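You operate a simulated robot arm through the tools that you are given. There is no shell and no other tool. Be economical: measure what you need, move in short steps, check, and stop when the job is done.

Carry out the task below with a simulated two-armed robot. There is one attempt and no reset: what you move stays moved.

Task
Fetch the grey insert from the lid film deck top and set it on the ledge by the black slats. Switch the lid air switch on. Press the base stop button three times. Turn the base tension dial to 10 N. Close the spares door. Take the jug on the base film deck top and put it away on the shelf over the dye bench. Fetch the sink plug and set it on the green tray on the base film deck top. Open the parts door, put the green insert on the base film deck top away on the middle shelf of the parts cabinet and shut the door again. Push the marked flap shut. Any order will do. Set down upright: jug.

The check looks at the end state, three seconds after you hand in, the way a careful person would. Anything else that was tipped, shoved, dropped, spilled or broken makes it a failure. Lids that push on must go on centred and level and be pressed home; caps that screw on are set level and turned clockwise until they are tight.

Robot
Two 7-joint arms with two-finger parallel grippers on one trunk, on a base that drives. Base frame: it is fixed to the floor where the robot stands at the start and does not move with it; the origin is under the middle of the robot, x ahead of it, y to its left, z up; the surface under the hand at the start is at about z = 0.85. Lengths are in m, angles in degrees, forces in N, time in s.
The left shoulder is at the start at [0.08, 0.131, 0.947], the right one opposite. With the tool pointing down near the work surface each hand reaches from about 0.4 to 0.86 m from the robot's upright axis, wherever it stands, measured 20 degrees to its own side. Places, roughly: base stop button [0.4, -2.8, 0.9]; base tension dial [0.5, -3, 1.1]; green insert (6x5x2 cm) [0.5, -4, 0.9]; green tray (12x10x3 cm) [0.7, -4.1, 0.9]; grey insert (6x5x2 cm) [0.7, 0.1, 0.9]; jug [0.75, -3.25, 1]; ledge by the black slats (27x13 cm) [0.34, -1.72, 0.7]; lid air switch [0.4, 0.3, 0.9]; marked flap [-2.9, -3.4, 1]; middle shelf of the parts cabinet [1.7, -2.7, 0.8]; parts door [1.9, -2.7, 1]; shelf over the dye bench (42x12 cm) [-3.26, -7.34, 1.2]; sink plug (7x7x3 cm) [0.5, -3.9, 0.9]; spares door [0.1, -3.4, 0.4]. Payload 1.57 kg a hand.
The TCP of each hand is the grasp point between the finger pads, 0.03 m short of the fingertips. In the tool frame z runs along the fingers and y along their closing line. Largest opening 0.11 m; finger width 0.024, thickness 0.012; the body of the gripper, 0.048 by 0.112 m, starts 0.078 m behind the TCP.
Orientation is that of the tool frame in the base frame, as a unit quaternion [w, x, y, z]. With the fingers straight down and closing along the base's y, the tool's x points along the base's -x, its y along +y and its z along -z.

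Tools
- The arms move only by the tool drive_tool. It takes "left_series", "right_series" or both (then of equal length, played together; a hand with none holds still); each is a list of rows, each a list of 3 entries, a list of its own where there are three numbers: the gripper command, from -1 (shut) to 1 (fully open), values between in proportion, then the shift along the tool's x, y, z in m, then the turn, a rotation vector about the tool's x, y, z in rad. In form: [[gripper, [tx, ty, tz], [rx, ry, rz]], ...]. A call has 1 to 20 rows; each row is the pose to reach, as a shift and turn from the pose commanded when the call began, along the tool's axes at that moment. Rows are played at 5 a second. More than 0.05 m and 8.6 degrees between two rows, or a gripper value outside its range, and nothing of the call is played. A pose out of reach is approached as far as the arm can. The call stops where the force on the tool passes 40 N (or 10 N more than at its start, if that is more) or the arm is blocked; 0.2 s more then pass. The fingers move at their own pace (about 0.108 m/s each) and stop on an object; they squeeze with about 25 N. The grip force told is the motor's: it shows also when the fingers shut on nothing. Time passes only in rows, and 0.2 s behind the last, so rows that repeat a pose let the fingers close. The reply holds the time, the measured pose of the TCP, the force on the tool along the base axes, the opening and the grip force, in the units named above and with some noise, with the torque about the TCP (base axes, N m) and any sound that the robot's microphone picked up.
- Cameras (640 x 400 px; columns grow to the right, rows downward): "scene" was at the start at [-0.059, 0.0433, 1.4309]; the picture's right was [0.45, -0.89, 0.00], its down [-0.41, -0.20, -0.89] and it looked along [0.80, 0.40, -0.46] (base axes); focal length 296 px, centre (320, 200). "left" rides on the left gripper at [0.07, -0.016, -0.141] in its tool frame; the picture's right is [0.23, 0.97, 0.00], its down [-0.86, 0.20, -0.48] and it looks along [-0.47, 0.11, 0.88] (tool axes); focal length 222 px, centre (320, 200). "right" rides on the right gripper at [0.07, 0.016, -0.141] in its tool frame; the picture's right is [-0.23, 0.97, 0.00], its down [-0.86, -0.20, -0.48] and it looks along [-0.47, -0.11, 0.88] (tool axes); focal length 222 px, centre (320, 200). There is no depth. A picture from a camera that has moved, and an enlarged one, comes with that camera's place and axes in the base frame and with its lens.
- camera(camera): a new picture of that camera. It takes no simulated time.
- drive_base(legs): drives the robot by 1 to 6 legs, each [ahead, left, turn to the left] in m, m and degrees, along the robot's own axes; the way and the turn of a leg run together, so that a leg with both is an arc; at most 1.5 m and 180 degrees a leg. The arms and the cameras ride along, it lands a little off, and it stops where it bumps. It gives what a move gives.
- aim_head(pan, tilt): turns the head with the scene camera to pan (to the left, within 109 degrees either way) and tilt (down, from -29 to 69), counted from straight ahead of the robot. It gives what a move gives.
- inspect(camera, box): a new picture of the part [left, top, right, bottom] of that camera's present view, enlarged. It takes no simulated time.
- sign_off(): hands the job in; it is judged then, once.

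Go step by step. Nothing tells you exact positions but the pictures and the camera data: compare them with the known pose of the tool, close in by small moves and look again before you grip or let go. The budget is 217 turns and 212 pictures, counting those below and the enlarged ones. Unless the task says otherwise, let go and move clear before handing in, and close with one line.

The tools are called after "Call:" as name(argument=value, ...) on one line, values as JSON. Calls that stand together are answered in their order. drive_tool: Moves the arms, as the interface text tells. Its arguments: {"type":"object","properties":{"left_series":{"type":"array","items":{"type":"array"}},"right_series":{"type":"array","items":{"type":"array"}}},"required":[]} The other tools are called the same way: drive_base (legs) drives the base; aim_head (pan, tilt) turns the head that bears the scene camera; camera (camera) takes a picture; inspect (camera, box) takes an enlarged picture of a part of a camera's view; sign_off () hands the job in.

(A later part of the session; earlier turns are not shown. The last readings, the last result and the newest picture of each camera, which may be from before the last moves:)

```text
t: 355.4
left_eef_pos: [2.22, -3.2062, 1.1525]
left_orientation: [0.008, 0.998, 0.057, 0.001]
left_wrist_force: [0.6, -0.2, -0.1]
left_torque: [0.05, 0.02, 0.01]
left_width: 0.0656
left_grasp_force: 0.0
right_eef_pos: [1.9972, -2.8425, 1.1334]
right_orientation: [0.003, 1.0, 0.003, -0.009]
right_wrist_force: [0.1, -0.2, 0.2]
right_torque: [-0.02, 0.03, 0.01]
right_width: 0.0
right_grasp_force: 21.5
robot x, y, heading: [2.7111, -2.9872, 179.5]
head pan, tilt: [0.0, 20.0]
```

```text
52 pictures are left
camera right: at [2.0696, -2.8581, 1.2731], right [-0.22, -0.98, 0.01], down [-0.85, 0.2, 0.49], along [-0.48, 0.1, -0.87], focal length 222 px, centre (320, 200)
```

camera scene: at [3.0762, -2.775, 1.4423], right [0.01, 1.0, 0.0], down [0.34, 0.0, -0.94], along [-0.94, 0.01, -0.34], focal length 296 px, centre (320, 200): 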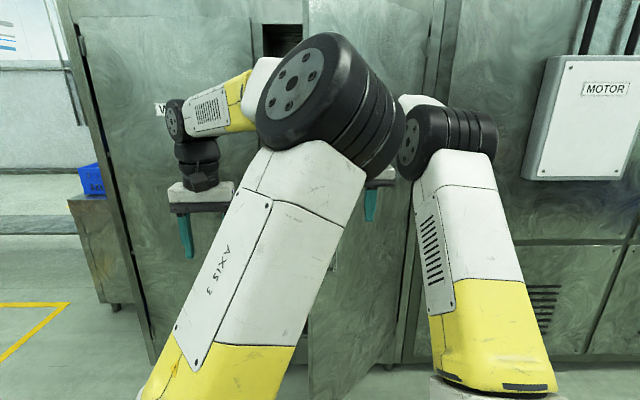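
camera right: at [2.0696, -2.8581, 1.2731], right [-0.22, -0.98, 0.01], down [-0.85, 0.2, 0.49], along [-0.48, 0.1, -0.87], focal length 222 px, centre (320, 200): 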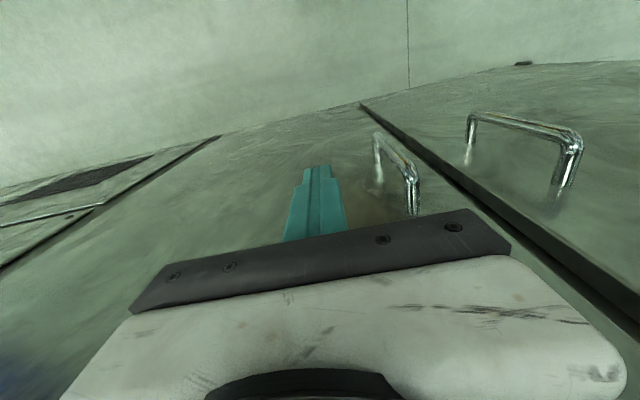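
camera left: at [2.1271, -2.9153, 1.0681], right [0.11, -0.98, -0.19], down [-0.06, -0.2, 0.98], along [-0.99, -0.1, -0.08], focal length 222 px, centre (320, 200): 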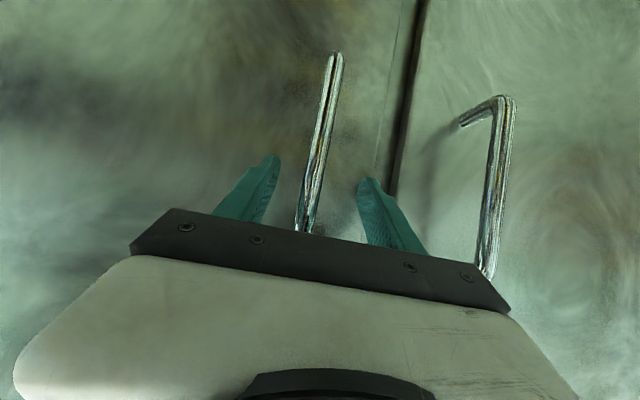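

Call:
drive_tool(right_series=[[-1, [-0.01, 0, 0], [0, 0, 0]], [-1, [-0.02, 0, 0], [0, 0, 0]], [-1, [-0.03, 0, 0], [0, 0, 0]], [-1, [-0.04, 0, 0], [0, 0, 0]], [-1, [-0.05, 0, 0], [0, 0, 0]]])

Call:
camera(camera="right")

```text
t: 356.1
left_eef_pos: [2.2216, -3.2067, 1.1528]
left_orientation: [0.009, 0.998, 0.058, 0.0]
left_wrist_force: [-0.1, 0.0, 0.0]
left_torque: [0.02, -0.01, -0.01]
left_width: 0.066
left_grasp_force: 0.0
right_eef_pos: [1.9789, -2.8429, 1.1345]
right_orientation: [0.002, 1.0, 0.001, -0.004]
right_wrist_force: [19.7, -2.1, 4.0]
right_torque: [0.12, 1.85, -0.29]
right_width: 0.0001
right_grasp_force: 21.3
robot x, y, heading: [2.7092, -2.9852, 179.7]
head pan, tilt: [0.0, 20.0]
stopped in row 3 (right hand): the force on the tool passed its limit at 50 N (the readings are from after the stop); the commanded pose is now the measured one
```

```text
51 pictures are left
camera right: at [2.0493, -2.8589, 1.2753], right [-0.22, -0.97, 0.01], down [-0.85, 0.2, 0.48], along [-0.47, 0.1, -0.88], focal length 222 px, centre (320, 200)
```

right: 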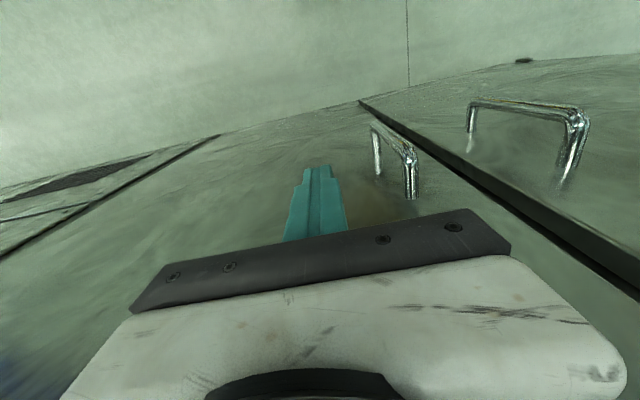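

Call:
inspect(camera="right", box=[320, 80, 560, 230])

```text
2.67 times, centred on (440, 155) of right
camera zoom: at [2.0493, -2.8589, 1.2753], right [-0.22, -0.97, 0.01], down [-0.85, 0.2, 0.48], along [-0.47, 0.1, -0.88], focal length 592 px, centre (0, 320)
```

zoom: 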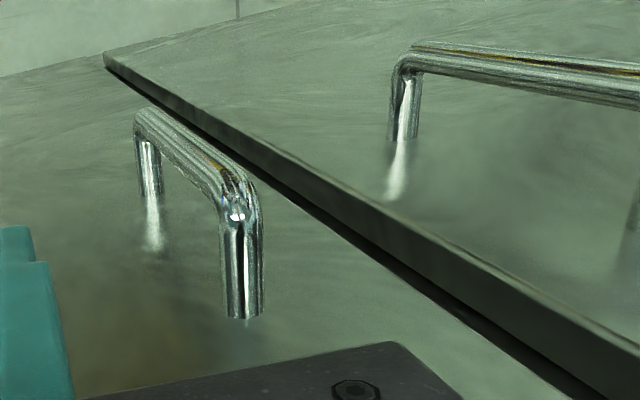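

Call:
drive_base(legs=[[-0.4, 0, 0], [0, -0.25, 0]])

Call:
inspect(camera="scene", box=[160, 0, 480, 260])

```text
t: 360.0
left_eef_pos: [2.6343, -2.9628, 1.1522]
left_orientation: [0.008, 0.998, 0.06, 0.001]
left_wrist_force: [0.3, -0.6, 0.3]
left_torque: [0.0, 0.02, 0.03]
left_width: 0.066
left_grasp_force: 0.0
right_eef_pos: [2.3904, -2.6007, 1.1339]
right_orientation: [0.002, 1.0, 0.004, -0.003]
right_wrist_force: [-0.8, -0.6, 0.1]
right_torque: [0.01, -0.03, -0.04]
right_width: 0.0
right_grasp_force: 21.0
robot x, y, heading: [3.1247, -2.7378, 179.9]
head pan, tilt: [0.0, 20.0]
```

```text
1.54 times, centred on (320, 130) of scene
camera zoom: at [3.1699, -2.7389, 1.4423], right [0.01, 1.0, 0.0], down [0.34, 0.0, -0.94], along [-0.94, 0.0, -0.34], focal length 456 px, centre (320, 308)
```

zoom: 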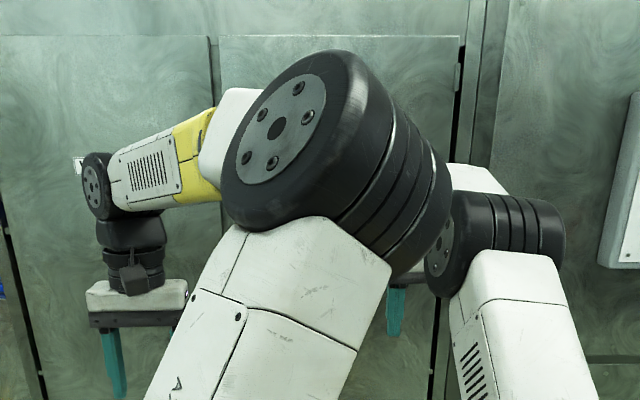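

Both doors are flush and shut. Now I'll drive back the way I came to the aisle, tucking the right hand in first.

Call:
drive_tool(right_series=[[-1, [0.045, 0, 0], [0, 0, 0]], [-0.5, [0.09, 0, 0], [0, 0, 0]], [0, [0.135, 0, 0], [0, 0, 0]], [0, [0.18, 0, 0], [0, 0, 0]], [0, [0.225, 0, 0], [0, 0, 0]], [0, [0.25, 0, 0], [0, 0, 0]]])

Call:
drive_base(legs=[[0, 0, -90], [-1.35, 0.17, 0], [-0.5, 0.37, 0], [-0.12, 0.85, 0], [-1.15, 0, 0], [-1.15, 0, 0]])

```text
t: 361.4
left_eef_pos: [2.635, -2.9626, 1.1519]
left_orientation: [0.009, 0.998, 0.06, 0.002]
left_wrist_force: [0.2, 0.4, 0.8]
left_torque: [-0.01, -0.04, 0.03]
left_width: 0.0657
left_grasp_force: 0.1
right_eef_pos: [2.6413, -2.5959, 1.1363]
right_orientation: [0.002, 1.0, 0.003, -0.003]
right_wrist_force: [-1.0, -0.2, 0.0]
right_torque: [0.01, -0.02, 0.03]
right_width: 0.0551
right_grasp_force: 0.0
robot x, y, heading: [3.1233, -2.7429, 180.0]
head pan, tilt: [0.0, 20.0]
```

```text
t: 374.1
left_eef_pos: [2.4848, -3.9143, 1.1539]
left_orientation: [0.002, 0.744, -0.668, -0.005]
left_wrist_force: [1.5, 0.3, -0.9]
left_torque: [-0.02, 0.14, -0.02]
left_width: 0.0659
left_grasp_force: 0.1
right_eef_pos: [2.8458, -3.9216, 1.1359]
right_orientation: [-0.001, 0.713, -0.701, -0.004]
right_wrist_force: [0.4, 0.0, 0.3]
right_torque: [-0.02, 0.0, 0.01]
right_width: 0.0549
right_grasp_force: 0.0
robot x, y, heading: [2.7063, -4.406, 90.2]
head pan, tilt: [0.0, 20.0]
stopped in leg 3: the force on the tool passed its limit at 73 N (the readings are from after the stop); the commanded pose is now the measured one
```

The left hand brushed the post. I'll back straight away from it first, then go around.

Call:
drive_base(legs=[[-0.22, 0, 0], [0, 0.97, 0], [-1.2, 0, 0], [-1.2, 0, 0], [0, 0, -90]])

Call:
aim_head(pan=40, tilt=15)

Call:
camera(camera="scene")

```text
t: 395.4
left_eef_pos: [2.248, -6.772, 1.1527]
left_orientation: [0.003, -0.05, 0.999, 0.005]
left_wrist_force: [0.5, -0.3, -0.7]
left_torque: [0.02, 0.0, -0.01]
left_width: 0.066
left_grasp_force: 0.1
right_eef_pos: [2.2374, -7.1322, 1.1352]
right_orientation: [0.004, -0.002, 1.0, 0.002]
right_wrist_force: [-0.4, 0.5, 0.0]
right_torque: [0.03, 0.0, 0.02]
right_width: 0.055
right_grasp_force: 0.0
robot x, y, heading: [1.7547, -6.9882, -0.5]
head pan, tilt: [0.0, 20.0]
```

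```text
t: 396.5
left_eef_pos: [2.2486, -6.7726, 1.1521]
left_orientation: [0.003, -0.049, 0.999, 0.005]
left_wrist_force: [0.5, -0.7, 0.3]
left_torque: [0.0, 0.03, 0.0]
left_width: 0.0659
left_grasp_force: 0.0
right_eef_pos: [2.2363, -7.1326, 1.1361]
right_orientation: [0.003, -0.002, 1.0, 0.002]
right_wrist_force: [-0.3, -0.3, -0.5]
right_torque: [0.0, -0.01, 0.0]
right_width: 0.0548
right_grasp_force: 0.1
robot x, y, heading: [1.7598, -6.9868, -0.6]
head pan, tilt: [40.0, 15.0]
```

```text
48 pictures are left
camera scene: at [1.6859, -6.924, 1.4504], right [0.64, -0.77, 0.0], down [-0.2, -0.16, -0.97], along [0.75, 0.61, -0.26], focal length 296 px, centre (320, 200)
```

scene: 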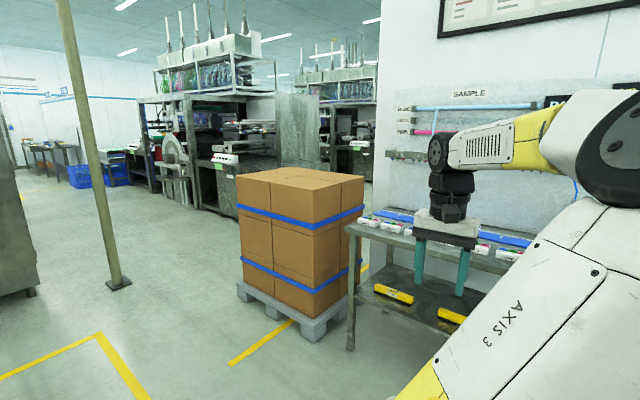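

The back aisle looks undisturbed. I'll drive back out to the main aisle and look at the dye bench before fetching the jug.

Call:
drive_base(legs=[[-1.2, 0, 0.5], [-1.2, 0, 0], [-0.5, 0.3, 0], [0, 0, 180]])

Call:
aim_head(pan=15, tilt=10)

Call:
camera(camera="scene")

```text
t: 418.5
left_eef_pos: [-1.6038, -6.9286, 1.1529]
left_orientation: [0.005, 0.997, 0.072, -0.002]
left_wrist_force: [0.0, 0.6, -0.2]
left_torque: [-0.01, 0.01, 0.0]
left_width: 0.0661
left_grasp_force: 0.2
right_eef_pos: [-1.609, -6.5681, 1.1363]
right_orientation: [0.003, 1.0, 0.026, -0.004]
right_wrist_force: [-0.5, -1.0, 0.2]
right_torque: [0.02, -0.02, 0.0]
right_width: 0.0548
right_grasp_force: 0.1
robot x, y, heading: [-1.1212, -6.691, -177.8]
head pan, tilt: [40.0, 15.0]
```

```text
t: 419.4
left_eef_pos: [-1.6051, -6.9282, 1.1538]
left_orientation: [0.005, 0.997, 0.072, -0.002]
left_wrist_force: [-0.6, 0.2, -0.1]
left_torque: [0.0, -0.05, 0.0]
left_width: 0.0658
left_grasp_force: 0.0
right_eef_pos: [-1.6095, -6.5684, 1.1356]
right_orientation: [0.003, 1.0, 0.026, -0.003]
right_wrist_force: [-0.3, -0.2, -0.9]
right_torque: [-0.01, -0.01, 0.02]
right_width: 0.0548
right_grasp_force: 0.0
robot x, y, heading: [-1.1206, -6.6898, -177.6]
head pan, tilt: [15.0, 10.0]
```

```text
47 pictures are left
camera scene: at [-1.072, -6.7103, 1.4585], right [-0.3, 0.95, 0.0], down [0.17, 0.05, -0.98], along [-0.94, -0.29, -0.17], focal length 296 px, centre (320, 200)
```

scene: 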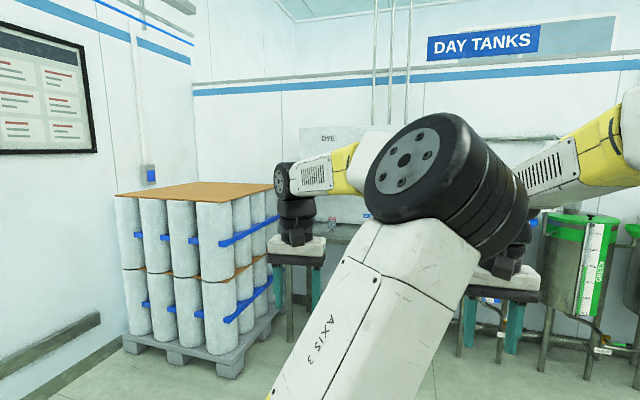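

Call:
drive_tool(left_series=[[0.2, [0.027, 0.035, 0], [0, 0, 0]], [0.2, [0.053, 0.07, 0], [0, 0, 0]], [0.2, [0.08, 0.105, 0], [0, 0, 0]], [0.2, [0.107, 0.14, 0], [0, 0, 0]], [0.2, [0.133, 0.175, 0], [0, 0, 0]], [0.2, [0.16, 0.21, 0], [0, 0, 0]], [0.2, [0.187, 0.245, 0], [0, 0, 0]], [0.2, [0.213, 0.28, 0], [0, 0, 0]], [0.2, [0.24, 0.315, 0], [0, 0, 0]], [0.2, [0.24, 0.36, 0], [0, 0, 0]]])

Call:
camera(camera="scene")

```text
t: 421.6
left_eef_pos: [-1.3197, -7.1835, 1.1567]
left_orientation: [0.007, 0.997, 0.072, -0.005]
left_wrist_force: [-0.1, -0.1, 0.2]
left_torque: [0.01, 0.01, 0.0]
left_width: 0.066
left_grasp_force: 0.0
left hand out of reach, approached as far as the arm can: row 9, 10
right_eef_pos: [-1.6113, -6.5679, 1.1358]
right_orientation: [0.004, 1.0, 0.026, -0.004]
right_wrist_force: [-0.2, -0.3, 0.0]
right_torque: [0.01, 0.02, -0.04]
right_width: 0.0551
right_grasp_force: 0.0
robot x, y, heading: [-1.1231, -6.6909, -177.8]
head pan, tilt: [15.0, 10.0]
```

```text
46 pictures are left
camera scene: at [-1.0719, -6.7103, 1.4585], right [-0.3, 0.95, 0.0], down [0.17, 0.05, -0.98], along [-0.94, -0.29, -0.17], focal length 296 px, centre (320, 200)
```

scene: 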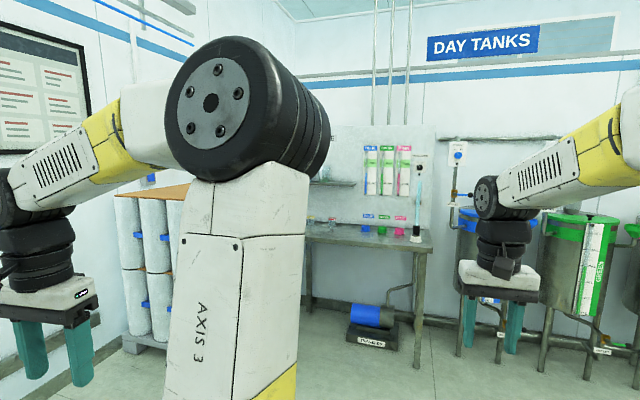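

The shelf is on the wall behind the dye bench, and a pitched left-hand grip will reach it. I'll go back to the base deck to fetch the jug, bringing the left hand to the front with its elbow out.

Call:
drive_base(legs=[[0, 0, 178], [0.4, 1.4, 0], [0, 1.2, 0], [0, 0.7, 0]])

Call:
drive_tool(left_series=[[0.4, [-0.035, -0.035, 0], [0, 0, 0]], [0.6, [-0.07, -0.07, 0], [0, 0, 0]], [0.8, [-0.105, -0.105, 0], [0, 0, 0]], [1, [-0.14, -0.14, 0], [0, 0, 0]], [1, [-0.175, -0.175, 0], [0, 0, 0]], [1, [-0.21, -0.21, -0.01], [0, 0, 0]], [1, [-0.245, -0.245, -0.02], [0, 0, 0]], [1, [-0.27, -0.27, -0.03], [0, 0, 0]]])

Call:
aim_head(pan=0, tilt=25)

Call:
camera(camera="scene")

```text
t: 445.5
left_eef_pos: [-0.5969, -2.8532, 1.1563]
left_orientation: [0.006, -0.064, 0.998, 0.007]
left_wrist_force: [0.0, 0.0, 0.0]
left_torque: [0.0, -0.01, -0.01]
left_width: 0.066
left_grasp_force: 0.1
right_eef_pos: [-0.3178, -3.4742, 1.1356]
right_orientation: [0.003, -0.017, 1.0, 0.003]
right_wrist_force: [0.9, -1.0, 0.8]
right_torque: [0.01, 0.01, 0.01]
right_width: 0.0552
right_grasp_force: 0.0
robot x, y, heading: [-0.8075, -3.3437, 1.4]
head pan, tilt: [15.0, 10.0]
```

```text
refused: row 6 steps farther than a row can; nothing moved
```

```text
t: 446.2
left_eef_pos: [-0.5962, -2.8539, 1.1552]
left_orientation: [0.005, -0.063, 0.998, 0.007]
left_wrist_force: [0.3, -1.1, -0.5]
left_torque: [-0.02, 0.0, 0.02]
left_width: 0.0661
left_grasp_force: 0.1
right_eef_pos: [-0.3172, -3.4729, 1.1359]
right_orientation: [0.003, -0.018, 1.0, 0.003]
right_wrist_force: [0.5, 0.5, -0.2]
right_torque: [0.0, 0.01, 0.0]
right_width: 0.0548
right_grasp_force: 0.0
robot x, y, heading: [-0.8051, -3.34, 1.4]
head pan, tilt: [0.0, 25.0]
```

```text
45 pictures are left
camera scene: at [-0.8531, -3.3412, 1.4342], right [0.02, -1.0, 0.0], down [-0.42, -0.01, -0.91], along [0.91, 0.02, -0.42], focal length 296 px, centre (320, 200)
```

scene: 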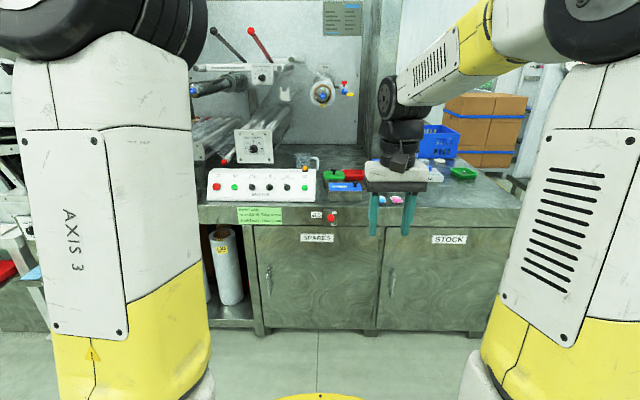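

Call:
inspect(camera="scene", box=[260, 130, 360, 210])

Call:
drive_tool(left_series=[[0.4, [-0.034, -0.034, 0], [0, 0, 0]], [0.6, [-0.068, -0.068, 0], [0, 0, 0]], [0.8, [-0.102, -0.102, 0], [0, 0, 0]], [1, [-0.136, -0.136, 0], [0, 0, 0]], [1, [-0.17, -0.17, 0], [0, 0, 0]], [1, [-0.204, -0.204, 0], [0, 0, 0]], [1, [-0.238, -0.238, 0], [0, 0, 0]], [1, [-0.27, -0.27, 0], [0, 0, 0]]])

```text
5.00 times, centred on (310, 170) of scene
camera zoom: at [-0.8531, -3.3412, 1.4342], right [0.02, -1.0, 0.0], down [-0.42, -0.01, -0.91], along [0.91, 0.02, -0.42], focal length 1481 px, centre (370, 350)
```

zoom: 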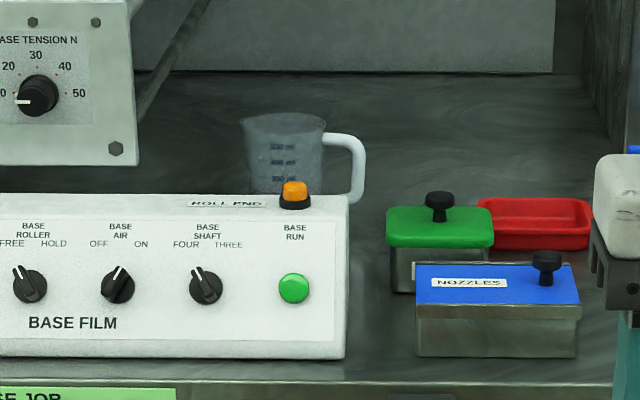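

```text
t: 448.0
left_eef_pos: [-0.2938, -3.0844, 1.1543]
left_orientation: [0.007, -0.064, 0.998, 0.007]
left_wrist_force: [0.1, -0.2, -0.7]
left_torque: [-0.01, -0.05, 0.04]
left_width: 0.1097
left_grasp_force: 0.1
right_eef_pos: [-0.3175, -3.4732, 1.1361]
right_orientation: [0.005, -0.017, 1.0, 0.002]
right_wrist_force: [0.6, 0.6, -0.6]
right_torque: [0.02, -0.02, -0.03]
right_width: 0.0549
right_grasp_force: 0.0
robot x, y, heading: [-0.8021, -3.342, 1.2]
head pan, tilt: [0.0, 25.0]
```

The jug is at about (0.66, -3.22) with its rim at z≈1.0, spout toward +y and handle toward -y. I'll approach with the robot turned 20° right so the fingers miss the handle.

Call:
drive_base(legs=[[0, 0, -21.2], [0.43, 0.46, 0]])

Call:
drive_tool(left_series=[[1, [-0.02, -0.015, -0.01], [0, 0, 0.055]], [1, [-0.04, -0.03, -0.02], [0, 0, 0.107]]])

Call:
drive_tool(left_series=[[1, [-0.018, -0.01, 0], [0, -0.125, 0]], [1, [-0.036, -0.02, 0], [0, -0.25, 0]], [1, [-0.054, -0.03, 0], [0, -0.375, 0]], [1, [-0.072, -0.04, 0], [0, -0.5, 0]], [1, [-0.09, -0.05, 0], [0, -0.625, 0]], [1, [-0.108, -0.06, 0], [0, -0.75, 0]], [1, [-0.126, -0.07, 0], [0, -0.875, 0]], [1, [-0.144, -0.08, 0], [0, -1.0, 0]], [1, [-0.144, -0.08, 0], [0, -1.0, 0]]])

Call:
camera(camera="left")

```text
t: 452.7
left_eef_pos: [0.326, -2.9979, 1.1541]
left_orientation: [0.007, 0.126, 0.992, 0.006]
left_wrist_force: [-0.4, 0.1, 0.2]
left_torque: [-0.01, -0.04, 0.03]
left_width: 0.1099
left_grasp_force: 0.1
right_eef_pos: [0.159, -3.3481, 1.1366]
right_orientation: [0.004, 0.172, 0.985, 0.002]
right_wrist_force: [1.2, -0.5, -0.6]
right_torque: [-0.01, -0.03, 0.02]
right_width: 0.0548
right_grasp_force: 0.1
robot x, y, heading: [-0.2449, -3.0512, -20.5]
head pan, tilt: [0.0, 25.0]
```

```text
t: 453.3
left_eef_pos: [0.355, -3.0348, 1.1741]
left_orientation: [0.007, 0.179, 0.984, 0.007]
left_wrist_force: [-0.5, 0.0, 0.5]
left_torque: [-0.03, 0.0, -0.02]
left_width: 0.1101
left_grasp_force: 0.2
right_eef_pos: [0.1595, -3.3495, 1.1364]
right_orientation: [0.005, 0.172, 0.985, 0.001]
right_wrist_force: [0.5, -0.6, 0.9]
right_torque: [0.01, -0.03, -0.01]
right_width: 0.0548
right_grasp_force: 0.0
robot x, y, heading: [-0.2433, -3.0434, -20.4]
head pan, tilt: [0.0, 25.0]
```

```text
t: 455.3
left_eef_pos: [0.4621, -3.16, 1.1738]
left_orientation: [0.478, 0.16, 0.86, -0.079]
left_wrist_force: [0.0, -0.1, -0.1]
left_torque: [-0.01, -0.02, -0.03]
left_width: 0.1101
left_grasp_force: 0.1
right_eef_pos: [0.159, -3.3485, 1.1368]
right_orientation: [0.005, 0.172, 0.985, 0.002]
right_wrist_force: [0.7, 0.1, -0.4]
right_torque: [0.01, 0.0, 0.03]
right_width: 0.0547
right_grasp_force: 0.0
robot x, y, heading: [-0.2436, -3.0494, -20.4]
head pan, tilt: [0.0, 25.0]
```

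```text
43 pictures are left
camera left: at [0.3114, -3.1209, 1.1899], right [0.23, 0.96, -0.18], down [0.11, 0.16, 0.98], along [0.97, -0.25, -0.07], focal length 222 px, centre (320, 200)
```

left: 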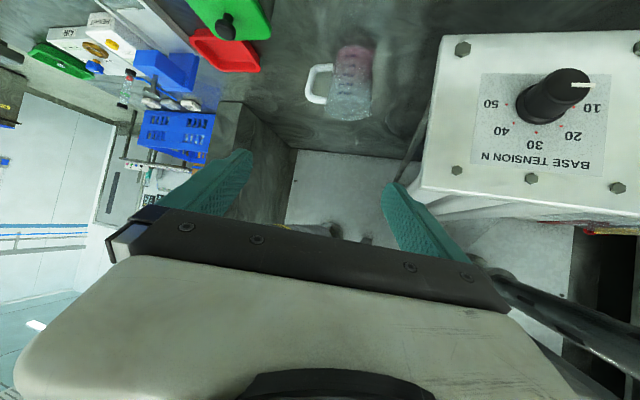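

Call:
inspect(camera="left", box=[280, 20, 420, 140])

```text
3.33 times, centred on (350, 80) of left
camera zoom: at [0.3114, -3.1209, 1.1899], right [0.23, 0.96, -0.18], down [0.11, 0.16, 0.98], along [0.97, -0.25, -0.07], focal length 740 px, centre (220, 600)
```

zoom: 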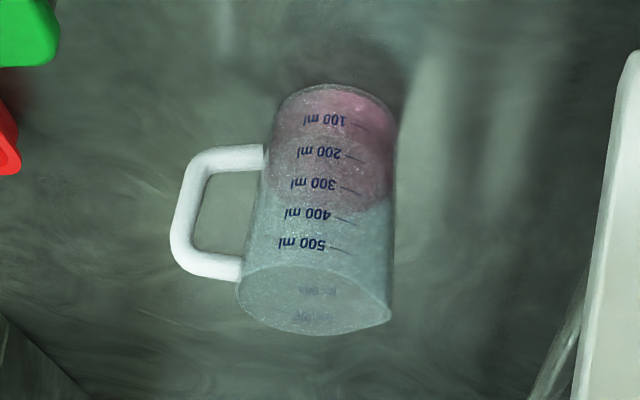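

The jug holds pink liquid and its handle points almost straight to -y. A pitched grip would clash with the handle, so I'll first turn the jug about 28° in place using a straight-down grip across x. I'll restore the left hand and reposition.

Call:
drive_tool(left_series=[[1, [0, 0.01, -0.01], [0, 0.125, 0]], [1, [0, 0.02, -0.02], [0, 0.25, 0]], [1, [0, 0.03, -0.03], [0, 0.375, 0]], [1, [0, 0.04, -0.05], [0, 0.5, 0]], [1, [0, 0.05, -0.07], [0, 0.625, 0]], [1, [0, 0.06, -0.09], [0, 0.75, 0]], [1, [0, 0.07, -0.1], [0, 0.875, 0]], [1, [0, 0.08, -0.11], [0, 1.0, 0]]])

Call:
drive_base(legs=[[-0.25, 0, 0], [0, -0.3, 20.4]])

Call:
drive_tool(left_series=[[1, [0, 0, 0], [0, 0, -0.143]], [1, [0, 0, 0], [0, 0, -0.286]], [1, [0, 0, 0], [0, 0, -0.429]], [1, [0, 0, 0], [0, 0, -0.571]], [1, [0, 0, 0], [0, 0, -0.714]], [1, [0, 0, 0], [0, 0, -0.857]], [1, [0, 0, 0], [0, 0, -1.0]], [1, [0, 0, 0], [0, 0, -1.143]], [1, [0, 0, 0], [0, 0, -1.286]], [1, [0, 0, 0], [0, 0, -1.429]], [1, [0, 0, 0], [0, 0, -1.571]]])

```text
t: 457.1
left_eef_pos: [0.3729, -3.0817, 1.2708]
left_orientation: [0.037, 0.178, 0.983, 0.002]
left_wrist_force: [0.8, -0.7, -0.4]
left_torque: [0.01, 0.01, -0.02]
left_width: 0.1098
left_grasp_force: 0.0
left hand out of reach, approached as far as the arm can: row 7, 8
right_eef_pos: [0.1588, -3.3485, 1.1349]
right_orientation: [0.003, 0.172, 0.985, 0.002]
right_wrist_force: [-0.3, -0.3, -0.1]
right_torque: [0.05, 0.04, -0.02]
right_width: 0.0549
right_grasp_force: 0.1
robot x, y, heading: [-0.246, -3.0515, -20.6]
head pan, tilt: [0.0, 25.0]
```

```text
t: 460.5
left_eef_pos: [0.0772, -3.0769, 1.2718]
left_orientation: [0.037, 0.009, 0.999, 0.007]
left_wrist_force: [-0.1, -0.8, 0.9]
left_torque: [-0.01, 0.0, 0.01]
left_width: 0.11
left_grasp_force: 0.1
right_eef_pos: [-0.0315, -3.4023, 1.1362]
right_orientation: [0.004, 0.001, 1.0, 0.002]
right_wrist_force: [0.5, 0.5, 0.3]
right_torque: [0.04, 0.01, -0.01]
right_width: 0.0548
right_grasp_force: 0.0
robot x, y, heading: [-0.5113, -3.2548, -0.8]
head pan, tilt: [0.0, 25.0]
```

```text
t: 462.9
left_eef_pos: [-0.1706, -3.0529, 1.1913]
left_orientation: [0.036, -0.685, 0.727, -0.024]
left_wrist_force: [0.5, 0.3, 0.7]
left_torque: [-0.02, 0.01, 0.0]
left_width: 0.1099
left_grasp_force: 0.0
left hand out of reach, approached as far as the arm can: row 4, 5, 6, 7, 8, 9, 10, 11
right_eef_pos: [-0.033, -3.4017, 1.1364]
right_orientation: [0.004, 0.001, 1.0, 0.003]
right_wrist_force: [-0.8, -0.1, -0.1]
right_torque: [-0.04, 0.05, 0.03]
right_width: 0.0548
right_grasp_force: 0.1
robot x, y, heading: [-0.5129, -3.2525, -0.7]
head pan, tilt: [0.0, 25.0]
```

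Call:
drive_base(legs=[[0.49, -0.215, 0.7]])

Call:
drive_tool(left_series=[[1, [-0.009, -0.044, 0.0], [-0.009, 0.002, 0]], [1, [-0.018, -0.089, 0.005], [-0.019, 0.004, 0]], [1, [-0.027, -0.133, 0.015], [-0.028, 0.006, 0]], [1, [-0.037, -0.177, 0.025], [-0.037, 0.009, 0]], [1, [-0.046, -0.22, 0.035], [-0.047, 0.011, 0]], [1, [-0.055, -0.264, 0.045], [-0.056, 0.013, 0]], [1, [-0.064, -0.308, 0.06], [-0.065, 0.015, 0]], [1, [-0.073, -0.352, 0.075], [-0.075, 0.017, 0]], [1, [-0.0825, -0.395, 0.09], [-0.084, 0.0195, 0]], [1, [-0.0825, -0.395, 0.09], [-0.084, 0.0195, 0]]])

Call:
camera(camera="left")

```text
t: 466.1
left_eef_pos: [0.3326, -3.27, 1.1912]
left_orientation: [0.038, -0.691, 0.722, -0.022]
left_wrist_force: [-0.1, -0.4, -0.2]
left_torque: [0.01, -0.03, -0.02]
left_width: 0.1098
left_grasp_force: 0.1
right_eef_pos: [0.4745, -3.6174, 1.1362]
right_orientation: [0.004, -0.007, 1.0, 0.002]
right_wrist_force: [0.1, -0.2, -0.9]
right_torque: [-0.03, -0.02, 0.02]
right_width: 0.0549
right_grasp_force: 0.0
robot x, y, heading: [-0.0089, -3.4749, -0.0]
head pan, tilt: [0.0, 25.0]
```

```text
t: 468.2
left_eef_pos: [0.3362, -3.2804, 1.1534]
left_orientation: [0.002, -0.689, 0.724, 0.001]
left_wrist_force: [-0.3, 0.1, 0.1]
left_torque: [0.05, 0.04, -0.01]
left_width: 0.1097
left_grasp_force: 0.0
left hand out of reach, approached as far as the arm can: row 1, 2, 3, 4, 5, 6, 7, 8, 9, 10
right_eef_pos: [0.4741, -3.6184, 1.1354]
right_orientation: [0.004, -0.007, 1.0, 0.002]
right_wrist_force: [-0.5, 0.1, -1.3]
right_torque: [0.03, 0.01, 0.0]
right_width: 0.0551
right_grasp_force: 0.1
robot x, y, heading: [-0.0096, -3.4774, -0.2]
head pan, tilt: [0.0, 25.0]
```

```text
41 pictures are left
camera left: at [0.3493, -3.3523, 1.2954], right [-0.98, -0.18, 0.0], down [-0.16, 0.86, 0.48], along [-0.09, 0.47, -0.88], focal length 222 px, centre (320, 200)
```

left: 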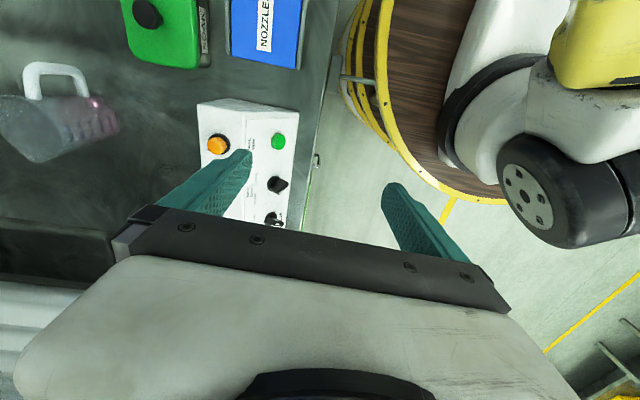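

The left arm wedged near the body. I'll back out and free it in open space, setting the grasp posture there first.

Call:
drive_base(legs=[[-0.6, 0, 0]])

Call:
drive_tool(left_series=[[1, [-0.045, 0, 0], [0, 0, 0]], [1, [-0.09, 0, 0], [0, 0, 0]], [1, [-0.135, 0, 0], [0, 0, 0]], [1, [-0.18, 0, 0], [0, 0, 0]], [1, [-0.225, 0, 0], [0, 0, 0]], [1, [-0.27, 0, 0], [0, 0, 0]], [1, [-0.26, -0.045, 0], [0, 0, 0]], [1, [-0.24, -0.09, 0], [0, 0, 0]], [1, [-0.22, -0.135, 0], [0, 0, 0]], [1, [-0.2, -0.18, 0], [0, 0, 0]], [1, [-0.18, -0.22, 0], [0, 0, 0]], [1, [-0.16, -0.26, 0], [0, 0, 0]], [1, [-0.14, -0.3, 0], [0, 0, 0]], [1, [-0.12, -0.34, 0], [0, 0, 0]], [1, [-0.1, -0.37, 0], [0, 0, 0]]])

```text
t: 471.6
left_eef_pos: [-0.2652, -3.2825, 1.1544]
left_orientation: [0.002, -0.684, 0.729, 0.001]
left_wrist_force: [-0.1, 0.4, -0.2]
left_torque: [-0.01, 0.0, 0.02]
left_width: 0.1098
left_grasp_force: 0.0
right_eef_pos: [-0.1306, -3.6211, 1.136]
right_orientation: [0.004, 0.001, 1.0, 0.003]
right_wrist_force: [-0.6, -0.3, 0.1]
right_torque: [-0.02, -0.01, -0.02]
right_width: 0.0548
right_grasp_force: 0.1
robot x, y, heading: [-0.609, -3.4733, -0.7]
head pan, tilt: [0.0, 25.0]
```

```text
t: 474.9
left_eef_pos: [-0.2645, -3.2252, 1.1092]
left_orientation: [0.005, -0.68, 0.733, -0.001]
left_wrist_force: [0.0, -0.4, -0.7]
left_torque: [0.05, 0.01, -0.03]
left_width: 0.1098
left_grasp_force: 0.1
left hand out of reach, approached as far as the arm can: row 1, 2, 3, 4, 5, 6, 7, 8, 9, 10, 11, 12, 13, 14, 15
right_eef_pos: [-0.1302, -3.622, 1.1368]
right_orientation: [0.004, 0.001, 1.0, 0.002]
right_wrist_force: [0.2, -0.5, 0.7]
right_torque: [0.0, 0.02, 0.01]
right_width: 0.0548
right_grasp_force: 0.2
robot x, y, heading: [-0.6155, -3.4721, -1.0]
head pan, tilt: [0.0, 25.0]
```

Call:
drive_tool(left_series=[[1, [0, 0, 0], [0, 0, 0.14]], [1, [0, 0, 0], [0, 0, 0.28]], [1, [0, 0, 0], [0, 0, 0.42]], [1, [0, 0, 0], [0, 0, 0.56]], [1, [0, 0, 0], [0, 0, 0.7]], [1, [0, 0, 0], [0, 0, 0.84]], [1, [0, 0, 0], [0, 0, 0.98]], [1, [0, 0, 0], [0, 0, 1.12]], [1, [0, 0, 0], [0, 0, 1.26]], [1, [0, 0, 0], [0, 0, 1.4]], [1, [0, 0, 0], [0, 0, 1.571]]])

Call:
drive_tool(left_series=[[1, [-0.04, 0.01, 0], [0, 0, 0]], [1, [-0.08, 0.02, 0], [0, 0, 0]], [1, [-0.12, 0.03, 0], [0, 0, 0]], [1, [-0.16, 0.03, 0], [0, 0, 0]], [1, [-0.2, 0.03, 0], [0, 0, 0]], [1, [-0.24, 0.03, 0], [0, 0, 0]], [1, [-0.28, 0.03, 0], [0, 0, 0.1]], [1, [-0.31, 0.03, 0], [0, 0, 0.24]], [1, [-0.31, 0.03, 0], [0, 0, 0.38]], [1, [-0.31, 0.03, 0], [0, 0, 0.52]], [1, [-0.31, 0.03, 0], [0, 0, 0.66]], [1, [-0.31, 0.03, 0], [0, 0, 0.785]]])

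```text
refused: row 11 steps farther than a row can; nothing moved
```

```text
t: 477.4
left_eef_pos: [-0.3158, -3.0065, 1.1455]
left_orientation: [0.007, -0.359, 0.933, 0.002]
left_wrist_force: [-0.2, 0.5, -0.5]
left_torque: [-0.02, 0.03, 0.0]
left_width: 0.1099
left_grasp_force: 0.1
left hand out of reach, approached as far as the arm can: row 1, 2, 3, 4, 5, 6, 7, 8, 9, 10, 11, 12
right_eef_pos: [-0.1307, -3.6215, 1.1359]
right_orientation: [0.004, 0.001, 1.0, 0.003]
right_wrist_force: [1.5, -0.9, 0.0]
right_torque: [0.02, 0.02, 0.0]
right_width: 0.055
right_grasp_force: 0.0
robot x, y, heading: [-0.6104, -3.47, -0.7]
head pan, tilt: [0.0, 25.0]
```

Call:
drive_tool(left_series=[[1, [-0.009, -0.032, 0], [0, 0, 0.138]], [1, [-0.017, -0.063, 0], [0, 0, 0.276]], [1, [-0.026, -0.095, 0], [0, 0, 0.414]], [1, [-0.035, -0.127, 0], [0, 0, 0.552]], [1, [-0.043, -0.159, 0], [0, 0, 0.69]], [1, [-0.052, -0.19, 0], [0, 0, 0.828]], [1, [-0.061, -0.222, 0], [0, 0, 0.966]], [1, [-0.07, -0.254, 0], [0, 0, 1.104]], [1, [-0.078, -0.286, 0], [0, 0, 1.242]], [1, [-0.087, -0.317, 0], [0, 0, 1.38]], [1, [-0.0956, -0.349, 0], [0, 0, 1.52]], [1, [-0.0956, -0.349, 0], [0, 0, 1.52]]])

```text
t: 480.1
left_eef_pos: [-0.0609, -3.2366, 1.2067]
left_orientation: [0.0, 0.358, 0.934, 0.001]
left_wrist_force: [0.8, -0.4, 0.4]
left_torque: [0.03, -0.02, -0.02]
left_width: 0.1098
left_grasp_force: 0.0
left hand out of reach, approached as far as the arm can: row 6, 7, 8, 9, 10, 11, 12
right_eef_pos: [-0.13, -3.621, 1.1359]
right_orientation: [0.004, 0.001, 1.0, 0.002]
right_wrist_force: [0.1, 0.0, -0.1]
right_torque: [0.01, 0.02, -0.01]
right_width: 0.055
right_grasp_force: 0.1
robot x, y, heading: [-0.6136, -3.4729, -1.0]
head pan, tilt: [0.0, 25.0]
```

Call:
drive_tool(left_series=[[1, [0, 0, 0.04], [0, 0, 0]], [1, [0, 0, 0.08], [0, 0, 0]], [1, [-0.02, 0.023, 0.11], [0, 0, 0]], [1, [-0.04, 0.046, 0.14], [0, 0, 0]], [1, [-0.06, 0.07, 0.15], [0, 0, 0]], [1, [-0.08, 0.094, 0.15], [0, 0, 0]], [1, [-0.098, 0.115, 0.15], [0, 0, 0]], [1, [-0.098, 0.115, 0.15], [0, 0, 0]]])

Call:
aim_head(pan=25, tilt=15)

Call:
camera(camera="scene")

```text
t: 481.9
left_eef_pos: [-0.0292, -3.2865, 1.0708]
left_orientation: [0.0, 0.357, 0.934, 0.002]
left_wrist_force: [0.4, 0.0, 0.0]
left_torque: [0.02, 0.0, -0.01]
left_width: 0.1099
left_grasp_force: 0.0
left hand out of reach, approached as far as the arm can: row 2, 3, 4, 5, 6, 7, 8
right_eef_pos: [-0.1301, -3.6195, 1.1366]
right_orientation: [0.004, 0.001, 1.0, 0.003]
right_wrist_force: [0.6, 0.4, 0.5]
right_torque: [0.02, -0.05, 0.02]
right_width: 0.055
right_grasp_force: 0.1
robot x, y, heading: [-0.6104, -3.4725, -0.9]
head pan, tilt: [0.0, 25.0]
```

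```text
t: 482.7
left_eef_pos: [-0.0284, -3.2859, 1.0697]
left_orientation: [-0.001, 0.358, 0.934, 0.002]
left_wrist_force: [0.3, -0.5, 0.9]
left_torque: [0.02, 0.02, -0.01]
left_width: 0.1098
left_grasp_force: 0.0
right_eef_pos: [-0.1298, -3.6208, 1.1366]
right_orientation: [0.004, 0.001, 1.0, 0.002]
right_wrist_force: [-0.7, -0.1, -0.6]
right_torque: [-0.03, 0.0, -0.01]
right_width: 0.0548
right_grasp_force: 0.0
robot x, y, heading: [-0.6107, -3.4706, -0.8]
head pan, tilt: [25.0, 15.0]
```

```text
40 pictures are left
camera scene: at [-0.6674, -3.43, 1.4504], right [0.41, -0.91, 0.0], down [-0.24, -0.11, -0.97], along [0.88, 0.4, -0.26], focal length 296 px, centre (320, 200)
```

scene: 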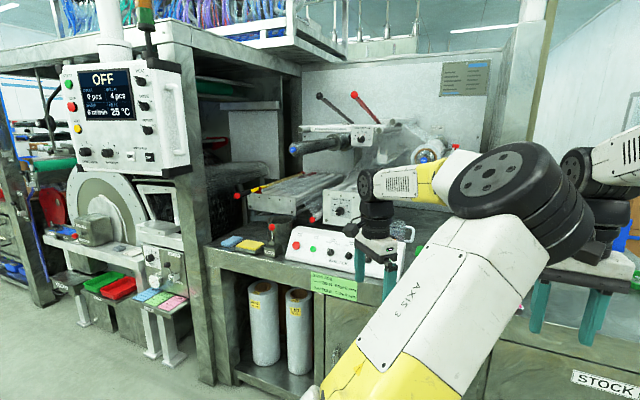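

The left elbow flipped inward again. I'll swing that arm out to the left to restore it, then yaw it only modestly with the arm extended.

Call:
drive_tool(left_series=[[1, [0.044, 0.004, 0], [0, 0, -0.066]], [1, [0.088, 0.009, 0], [0, 0, -0.133]], [1, [0.133, 0.013, 0], [0, 0, -0.199]], [1, [0.177, 0.017, 0], [0, 0, -0.266]], [1, [0.221, 0.021, 0], [0, 0, -0.332]], [1, [0.265, 0.026, 0], [0, 0, -0.398]], [1, [0.309, 0.03, 0], [0, 0, -0.465]], [1, [0.354, 0.034, 0], [0, 0, -0.531]], [1, [0.398, 0.038, 0], [0, 0, -0.598]], [1, [0.442, 0.043, 0], [0, 0, -0.664]], [1, [0.486, 0.047, 0], [0, 0, -0.73]], [1, [0.486, 0.047, 0], [0, 0, -0.73]]])

Call:
drive_tool(left_series=[[1, [-0.035, -0.03, 0], [0, 0, 0]], [1, [-0.07, -0.06, 0], [0, 0, 0]], [1, [-0.105, -0.09, 0], [0, 0, 0]], [1, [-0.14, -0.12, 0], [0, 0, 0]], [1, [-0.175, -0.15, 0], [0, 0, 0]], [1, [-0.21, -0.18, 0], [0, 0, 0]], [1, [-0.245, -0.21, 0], [0, 0, 0]], [1, [-0.28, -0.24, 0], [0, 0, 0]], [1, [-0.32, -0.25, 0], [0, 0, 0]], [1, [-0.36, -0.25, 0], [0, 0, 0]]])

Call:
camera(camera="scene")

```text
t: 485.3
left_eef_pos: [-0.3775, -3.0067, 1.1035]
left_orientation: [0.002, 0.001, 1.0, 0.002]
left_wrist_force: [0.4, -0.2, -1.0]
left_torque: [0.01, 0.0, 0.0]
left_width: 0.1101
left_grasp_force: 0.0
left hand out of reach, approached as far as the arm can: row 3, 4, 5, 6, 7, 8, 9, 10, 11, 12
right_eef_pos: [-0.1302, -3.6207, 1.1358]
right_orientation: [0.004, 0.001, 1.0, 0.003]
right_wrist_force: [-0.1, 0.0, -0.6]
right_torque: [0.0, 0.01, 0.01]
right_width: 0.0547
right_grasp_force: 0.2
robot x, y, heading: [-0.6134, -3.4703, -0.8]
head pan, tilt: [25.0, 15.0]
```

```text
t: 487.5
left_eef_pos: [-0.0574, -3.2526, 1.0914]
left_orientation: [0.001, 0.001, 1.0, 0.0]
left_wrist_force: [0.3, -0.1, 0.3]
left_torque: [0.01, -0.01, 0.0]
left_width: 0.1099
left_grasp_force: 0.0
left hand out of reach, approached as far as the arm can: row 10
right_eef_pos: [-0.1304, -3.6209, 1.1358]
right_orientation: [0.003, 0.0, 1.0, 0.003]
right_wrist_force: [0.3, 0.5, -0.1]
right_torque: [-0.02, 0.0, -0.01]
right_width: 0.0552
right_grasp_force: 0.1
robot x, y, heading: [-0.6142, -3.4734, -0.9]
head pan, tilt: [25.0, 15.0]
```

```text
39 pictures are left
camera scene: at [-0.6676, -3.43, 1.4504], right [0.41, -0.91, 0.0], down [-0.24, -0.11, -0.97], along [0.88, 0.4, -0.26], focal length 296 px, centre (320, 200)
```

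scene: 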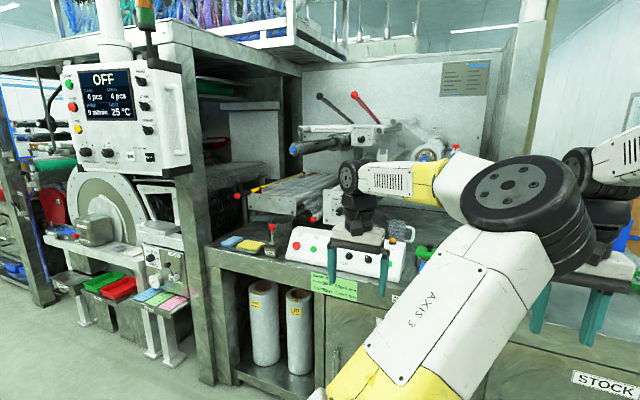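

Call:
drive_tool(left_series=[[1, [0.02, 0.045, 0], [0, 0, 0]], [1, [0.04, 0.09, 0.01], [0, 0, 0]], [1, [0.06, 0.135, 0.02], [0, 0, 0]], [1, [0.08, 0.18, 0.03], [0, 0, 0]], [1, [0.1, 0.225, 0.04], [0, 0, 0]], [1, [0.12, 0.27, 0.05], [0, 0, 0]], [1, [0.14, 0.315, 0.06], [0, 0, 0]], [1, [0.16, 0.36, 0.07], [0, 0, 0]], [1, [0.2, 0.39, 0.08], [0, 0, 0]], [1, [0.24, 0.41, 0.09], [0, 0, 0]], [1, [0.28, 0.43, 0.1], [0, 0, 0]], [1, [0.32, 0.45, 0.1], [0, 0, 0]], [1, [0.36, 0.46, 0.1], [0, 0, 0]], [1, [0.4, 0.46, 0.1], [0, 0, 0]], [1, [0.44, 0.46, 0.1], [0, 0, 0]], [1, [0.44, 0.46, 0.1], [0, 0, 0]]])

Call:
drive_tool(left_series=[[1, [-0.035, -0.02, 0], [0, 0, 0]], [1, [-0.07, -0.04, 0], [0, 0, 0]], [1, [-0.105, -0.06, 0], [0, 0, 0]], [1, [-0.14, -0.08, 0], [0, 0, 0]], [1, [-0.175, -0.1, 0], [0, 0, 0]], [1, [-0.21, -0.12, 0], [0, 0, 0]], [1, [-0.245, -0.14, 0], [0, 0, 0]], [1, [-0.28, -0.16, 0], [0, 0, 0]], [1, [-0.315, -0.18, 0], [0, 0, 0]], [1, [-0.35, -0.2, 0], [0, 0, 0]], [1, [-0.385, -0.22, 0], [0, 0, 0]], [1, [-0.42, -0.24, 0], [0, 0, 0]]])

Call:
camera(camera="scene")

```text
refused: row 2 steps farther than a row can; nothing moved
```

```text
t: 489.5
left_eef_pos: [0.0781, -3.5223, 1.0988]
left_orientation: [0.014, -0.007, 1.0, -0.01]
left_wrist_force: [0.2, 0.0, 0.0]
left_torque: [-0.05, -0.08, -0.01]
left_width: 0.11
left_grasp_force: 0.1
left hand out of reach, approached as far as the arm can: row 1, 2, 3, 4, 5, 6, 7, 8, 9
right_eef_pos: [-0.1286, -3.6433, 1.1294]
right_orientation: [0.0, 0.013, 1.0, -0.008]
right_wrist_force: [0.0, 0.0, -0.4]
right_torque: [0.02, -0.07, -0.06]
right_width: 0.0552
right_grasp_force: 0.1
robot x, y, heading: [-0.6124, -3.4714, -0.8]
head pan, tilt: [25.0, 15.0]
stopped in row 9 (right hand): the force on the tool passed its limit at 170 N (the readings are from after the stop); the commanded pose is now the measured one
```

```text
38 pictures are left
camera scene: at [-0.6684, -3.4292, 1.4504], right [0.41, -0.91, 0.0], down [-0.24, -0.11, -0.97], along [0.88, 0.4, -0.26], focal length 296 px, centre (320, 200)
```

scene: 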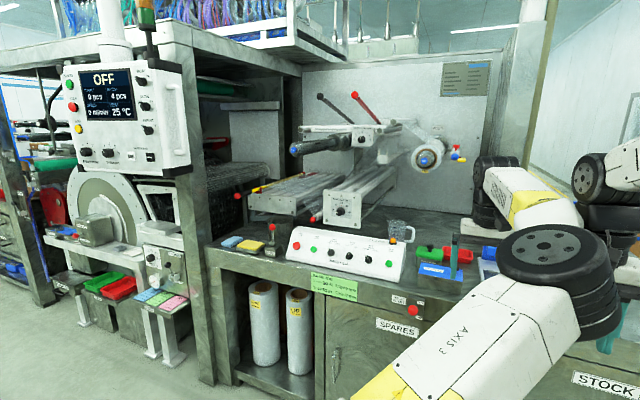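

The two hands bumped because the first call was refused. I'll move the right hand away, then swing the left arm out with valid steps.

Call:
drive_tool(right_series=[[0, [0, -0.045, 0], [0, 0, 0]], [0, [0, -0.09, 0], [0, 0, 0]], [0, [0, -0.135, 0], [0, 0, 0]], [0, [0, -0.17, 0], [0, 0, 0]]], left_series=[[1, [0, 0.045, 0], [0, 0, 0]], [1, [0, 0.09, 0], [0, 0, 0]], [1, [0, 0.135, 0], [0, 0, 0]], [1, [0, 0.18, 0], [0, 0, 0]]])

Call:
drive_tool(left_series=[[1, [0.01, 0.045, 0], [0, 0, 0]], [1, [0.02, 0.09, 0], [0, 0, 0]], [1, [0.03, 0.135, 0], [0, 0, 0]], [1, [0.04, 0.18, 0], [0, 0, 0]], [1, [0.06, 0.22, 0], [0, 0, 0]], [1, [0.08, 0.26, 0], [0, 0, 0]], [1, [0.1, 0.3, 0], [0, 0, 0]], [1, [0.12, 0.34, 0], [0, 0, 0]], [1, [0.15, 0.375, 0], [0, 0, 0]], [1, [0.18, 0.41, 0], [0, 0, 0]], [1, [0.21, 0.445, 0], [0, 0, 0]], [1, [0.25, 0.47, 0], [0, 0, 0]], [1, [0.29, 0.49, 0], [0, 0, 0]], [1, [0.33, 0.51, 0], [0, 0, 0]], [1, [0.37, 0.52, 0], [0, 0, 0]], [1, [0.41, 0.53, 0], [0, 0, 0]], [1, [0.45, 0.54, 0], [0, 0, 0]], [1, [0.45, 0.54, 0], [0, 0, 0]]])

Call:
aim_head(pan=45, tilt=15)

Call:
camera(camera="scene")

```text
t: 490.5
left_eef_pos: [0.0587, -3.43, 1.0817]
left_orientation: [0.011, -0.004, 1.0, -0.01]
left_wrist_force: [0.1, 0.9, -0.2]
left_torque: [-0.06, -0.03, 0.02]
left_width: 0.1101
left_grasp_force: 0.1
left hand out of reach, approached as far as the arm can: row 1, 2, 3, 4
right_eef_pos: [-0.1337, -3.8142, 1.131]
right_orientation: [-0.002, 0.013, 1.0, -0.008]
right_wrist_force: [-0.6, 0.4, 0.9]
right_torque: [-0.03, -0.05, 0.04]
right_width: 0.0551
right_grasp_force: 0.2
robot x, y, heading: [-0.6086, -3.4709, -0.8]
head pan, tilt: [25.0, 15.0]
```

```text
t: 494.3
left_eef_pos: [-0.3945, -3.0009, 1.0987]
left_orientation: [0.015, -0.005, 1.0, -0.008]
left_wrist_force: [0.1, -0.7, -0.5]
left_torque: [0.04, 0.03, 0.01]
left_width: 0.1099
left_grasp_force: 0.0
left hand out of reach, approached as far as the arm can: row 1, 2, 3, 4, 5, 6, 7, 8, 9, 10, 11, 12, 13, 14, 15, 16, 17, 18
right_eef_pos: [-0.1351, -3.8148, 1.13]
right_orientation: [-0.001, 0.014, 1.0, -0.008]
right_wrist_force: [0.0, 0.3, 0.0]
right_torque: [0.04, -0.01, 0.01]
right_width: 0.0549
right_grasp_force: 0.0
robot x, y, heading: [-0.6124, -3.4755, -0.8]
head pan, tilt: [25.0, 15.0]
```

```text
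t: 495.1
left_eef_pos: [-0.3946, -3.0002, 1.0991]
left_orientation: [0.015, -0.005, 1.0, -0.008]
left_wrist_force: [-0.1, -0.3, -0.1]
left_torque: [0.01, 0.01, -0.01]
left_width: 0.1102
left_grasp_force: 0.1
right_eef_pos: [-0.1329, -3.8141, 1.1305]
right_orientation: [-0.001, 0.014, 1.0, -0.008]
right_wrist_force: [-0.5, -0.4, 0.2]
right_torque: [0.01, 0.0, 0.02]
right_width: 0.0553
right_grasp_force: 0.1
robot x, y, heading: [-0.6149, -3.4761, -1.0]
head pan, tilt: [45.0, 15.0]
```

```text
37 pictures are left
camera scene: at [-0.6856, -3.4033, 1.4504], right [0.7, -0.72, 0.0], down [-0.19, -0.18, -0.97], along [0.69, 0.67, -0.26], focal length 296 px, centre (320, 200)
```

scene: 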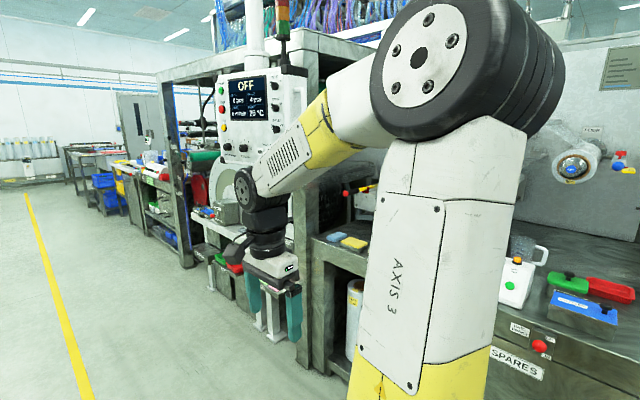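

Call:
drive_tool(left_series=[[1, [0, 0, 0], [0, 0, 0.14]], [1, [0, 0, 0], [0, 0, 0.28]], [1, [0, 0, 0], [0, 0, 0.42]], [1, [0, 0, 0], [0, 0, 0.56]], [1, [0, 0, 0], [0, 0, 0.7]], [1, [0, 0, 0], [0, 0, 0.84]], [1, [0, 0, 0], [0, 0, 0.98]], [1, [0, 0, 0], [0, 0, 1.12]], [1, [0, 0, 0], [0, 0, 1.26]], [1, [0, 0, 0], [0, 0, 1.4]], [1, [0, 0, 0], [0, 0, 1.54]], [1, [0, 0, 0], [0, 0, 1.68]], [1, [0, 0, 0], [0, 0, 1.82]], [1, [0, 0, 0], [0, 0, 1.96]], [1, [0, 0, 0], [0, 0, 2.1]], [1, [0, 0, 0], [0, 0, 2.24]], [1, [0, 0, 0], [0, 0, 2.38]], [1, [0, 0, 0], [0, 0, 2.52]]])

Call:
camera(camera="scene")

```text
t: 498.9
left_eef_pos: [-0.3888, -3.0018, 1.0954]
left_orientation: [0.012, 0.951, 0.309, 0.012]
left_wrist_force: [0.1, 0.0, -1.0]
left_torque: [-0.01, -0.03, -0.01]
left_width: 0.11
left_grasp_force: 0.1
right_eef_pos: [-0.1331, -3.8158, 1.1297]
right_orientation: [-0.001, 0.013, 1.0, -0.007]
right_wrist_force: [0.3, 0.8, 0.0]
right_torque: [0.01, 0.02, -0.02]
right_width: 0.0551
right_grasp_force: 0.0
robot x, y, heading: [-0.6187, -3.473, -1.0]
head pan, tilt: [45.0, 15.0]
```

```text
36 pictures are left
camera scene: at [-0.6856, -3.4032, 1.4504], right [0.7, -0.72, 0.0], down [-0.19, -0.18, -0.97], along [0.69, 0.67, -0.26], focal length 296 px, centre (320, 200)
```

scene: 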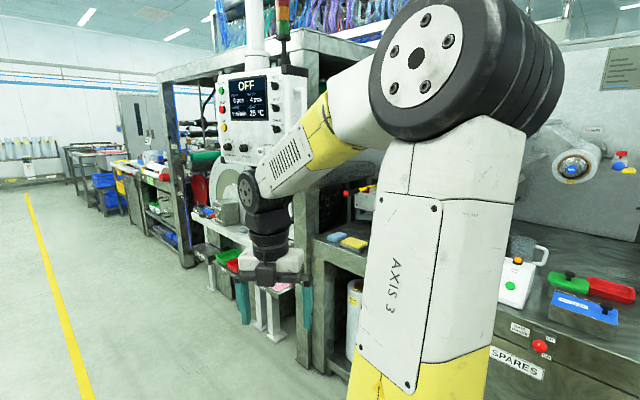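

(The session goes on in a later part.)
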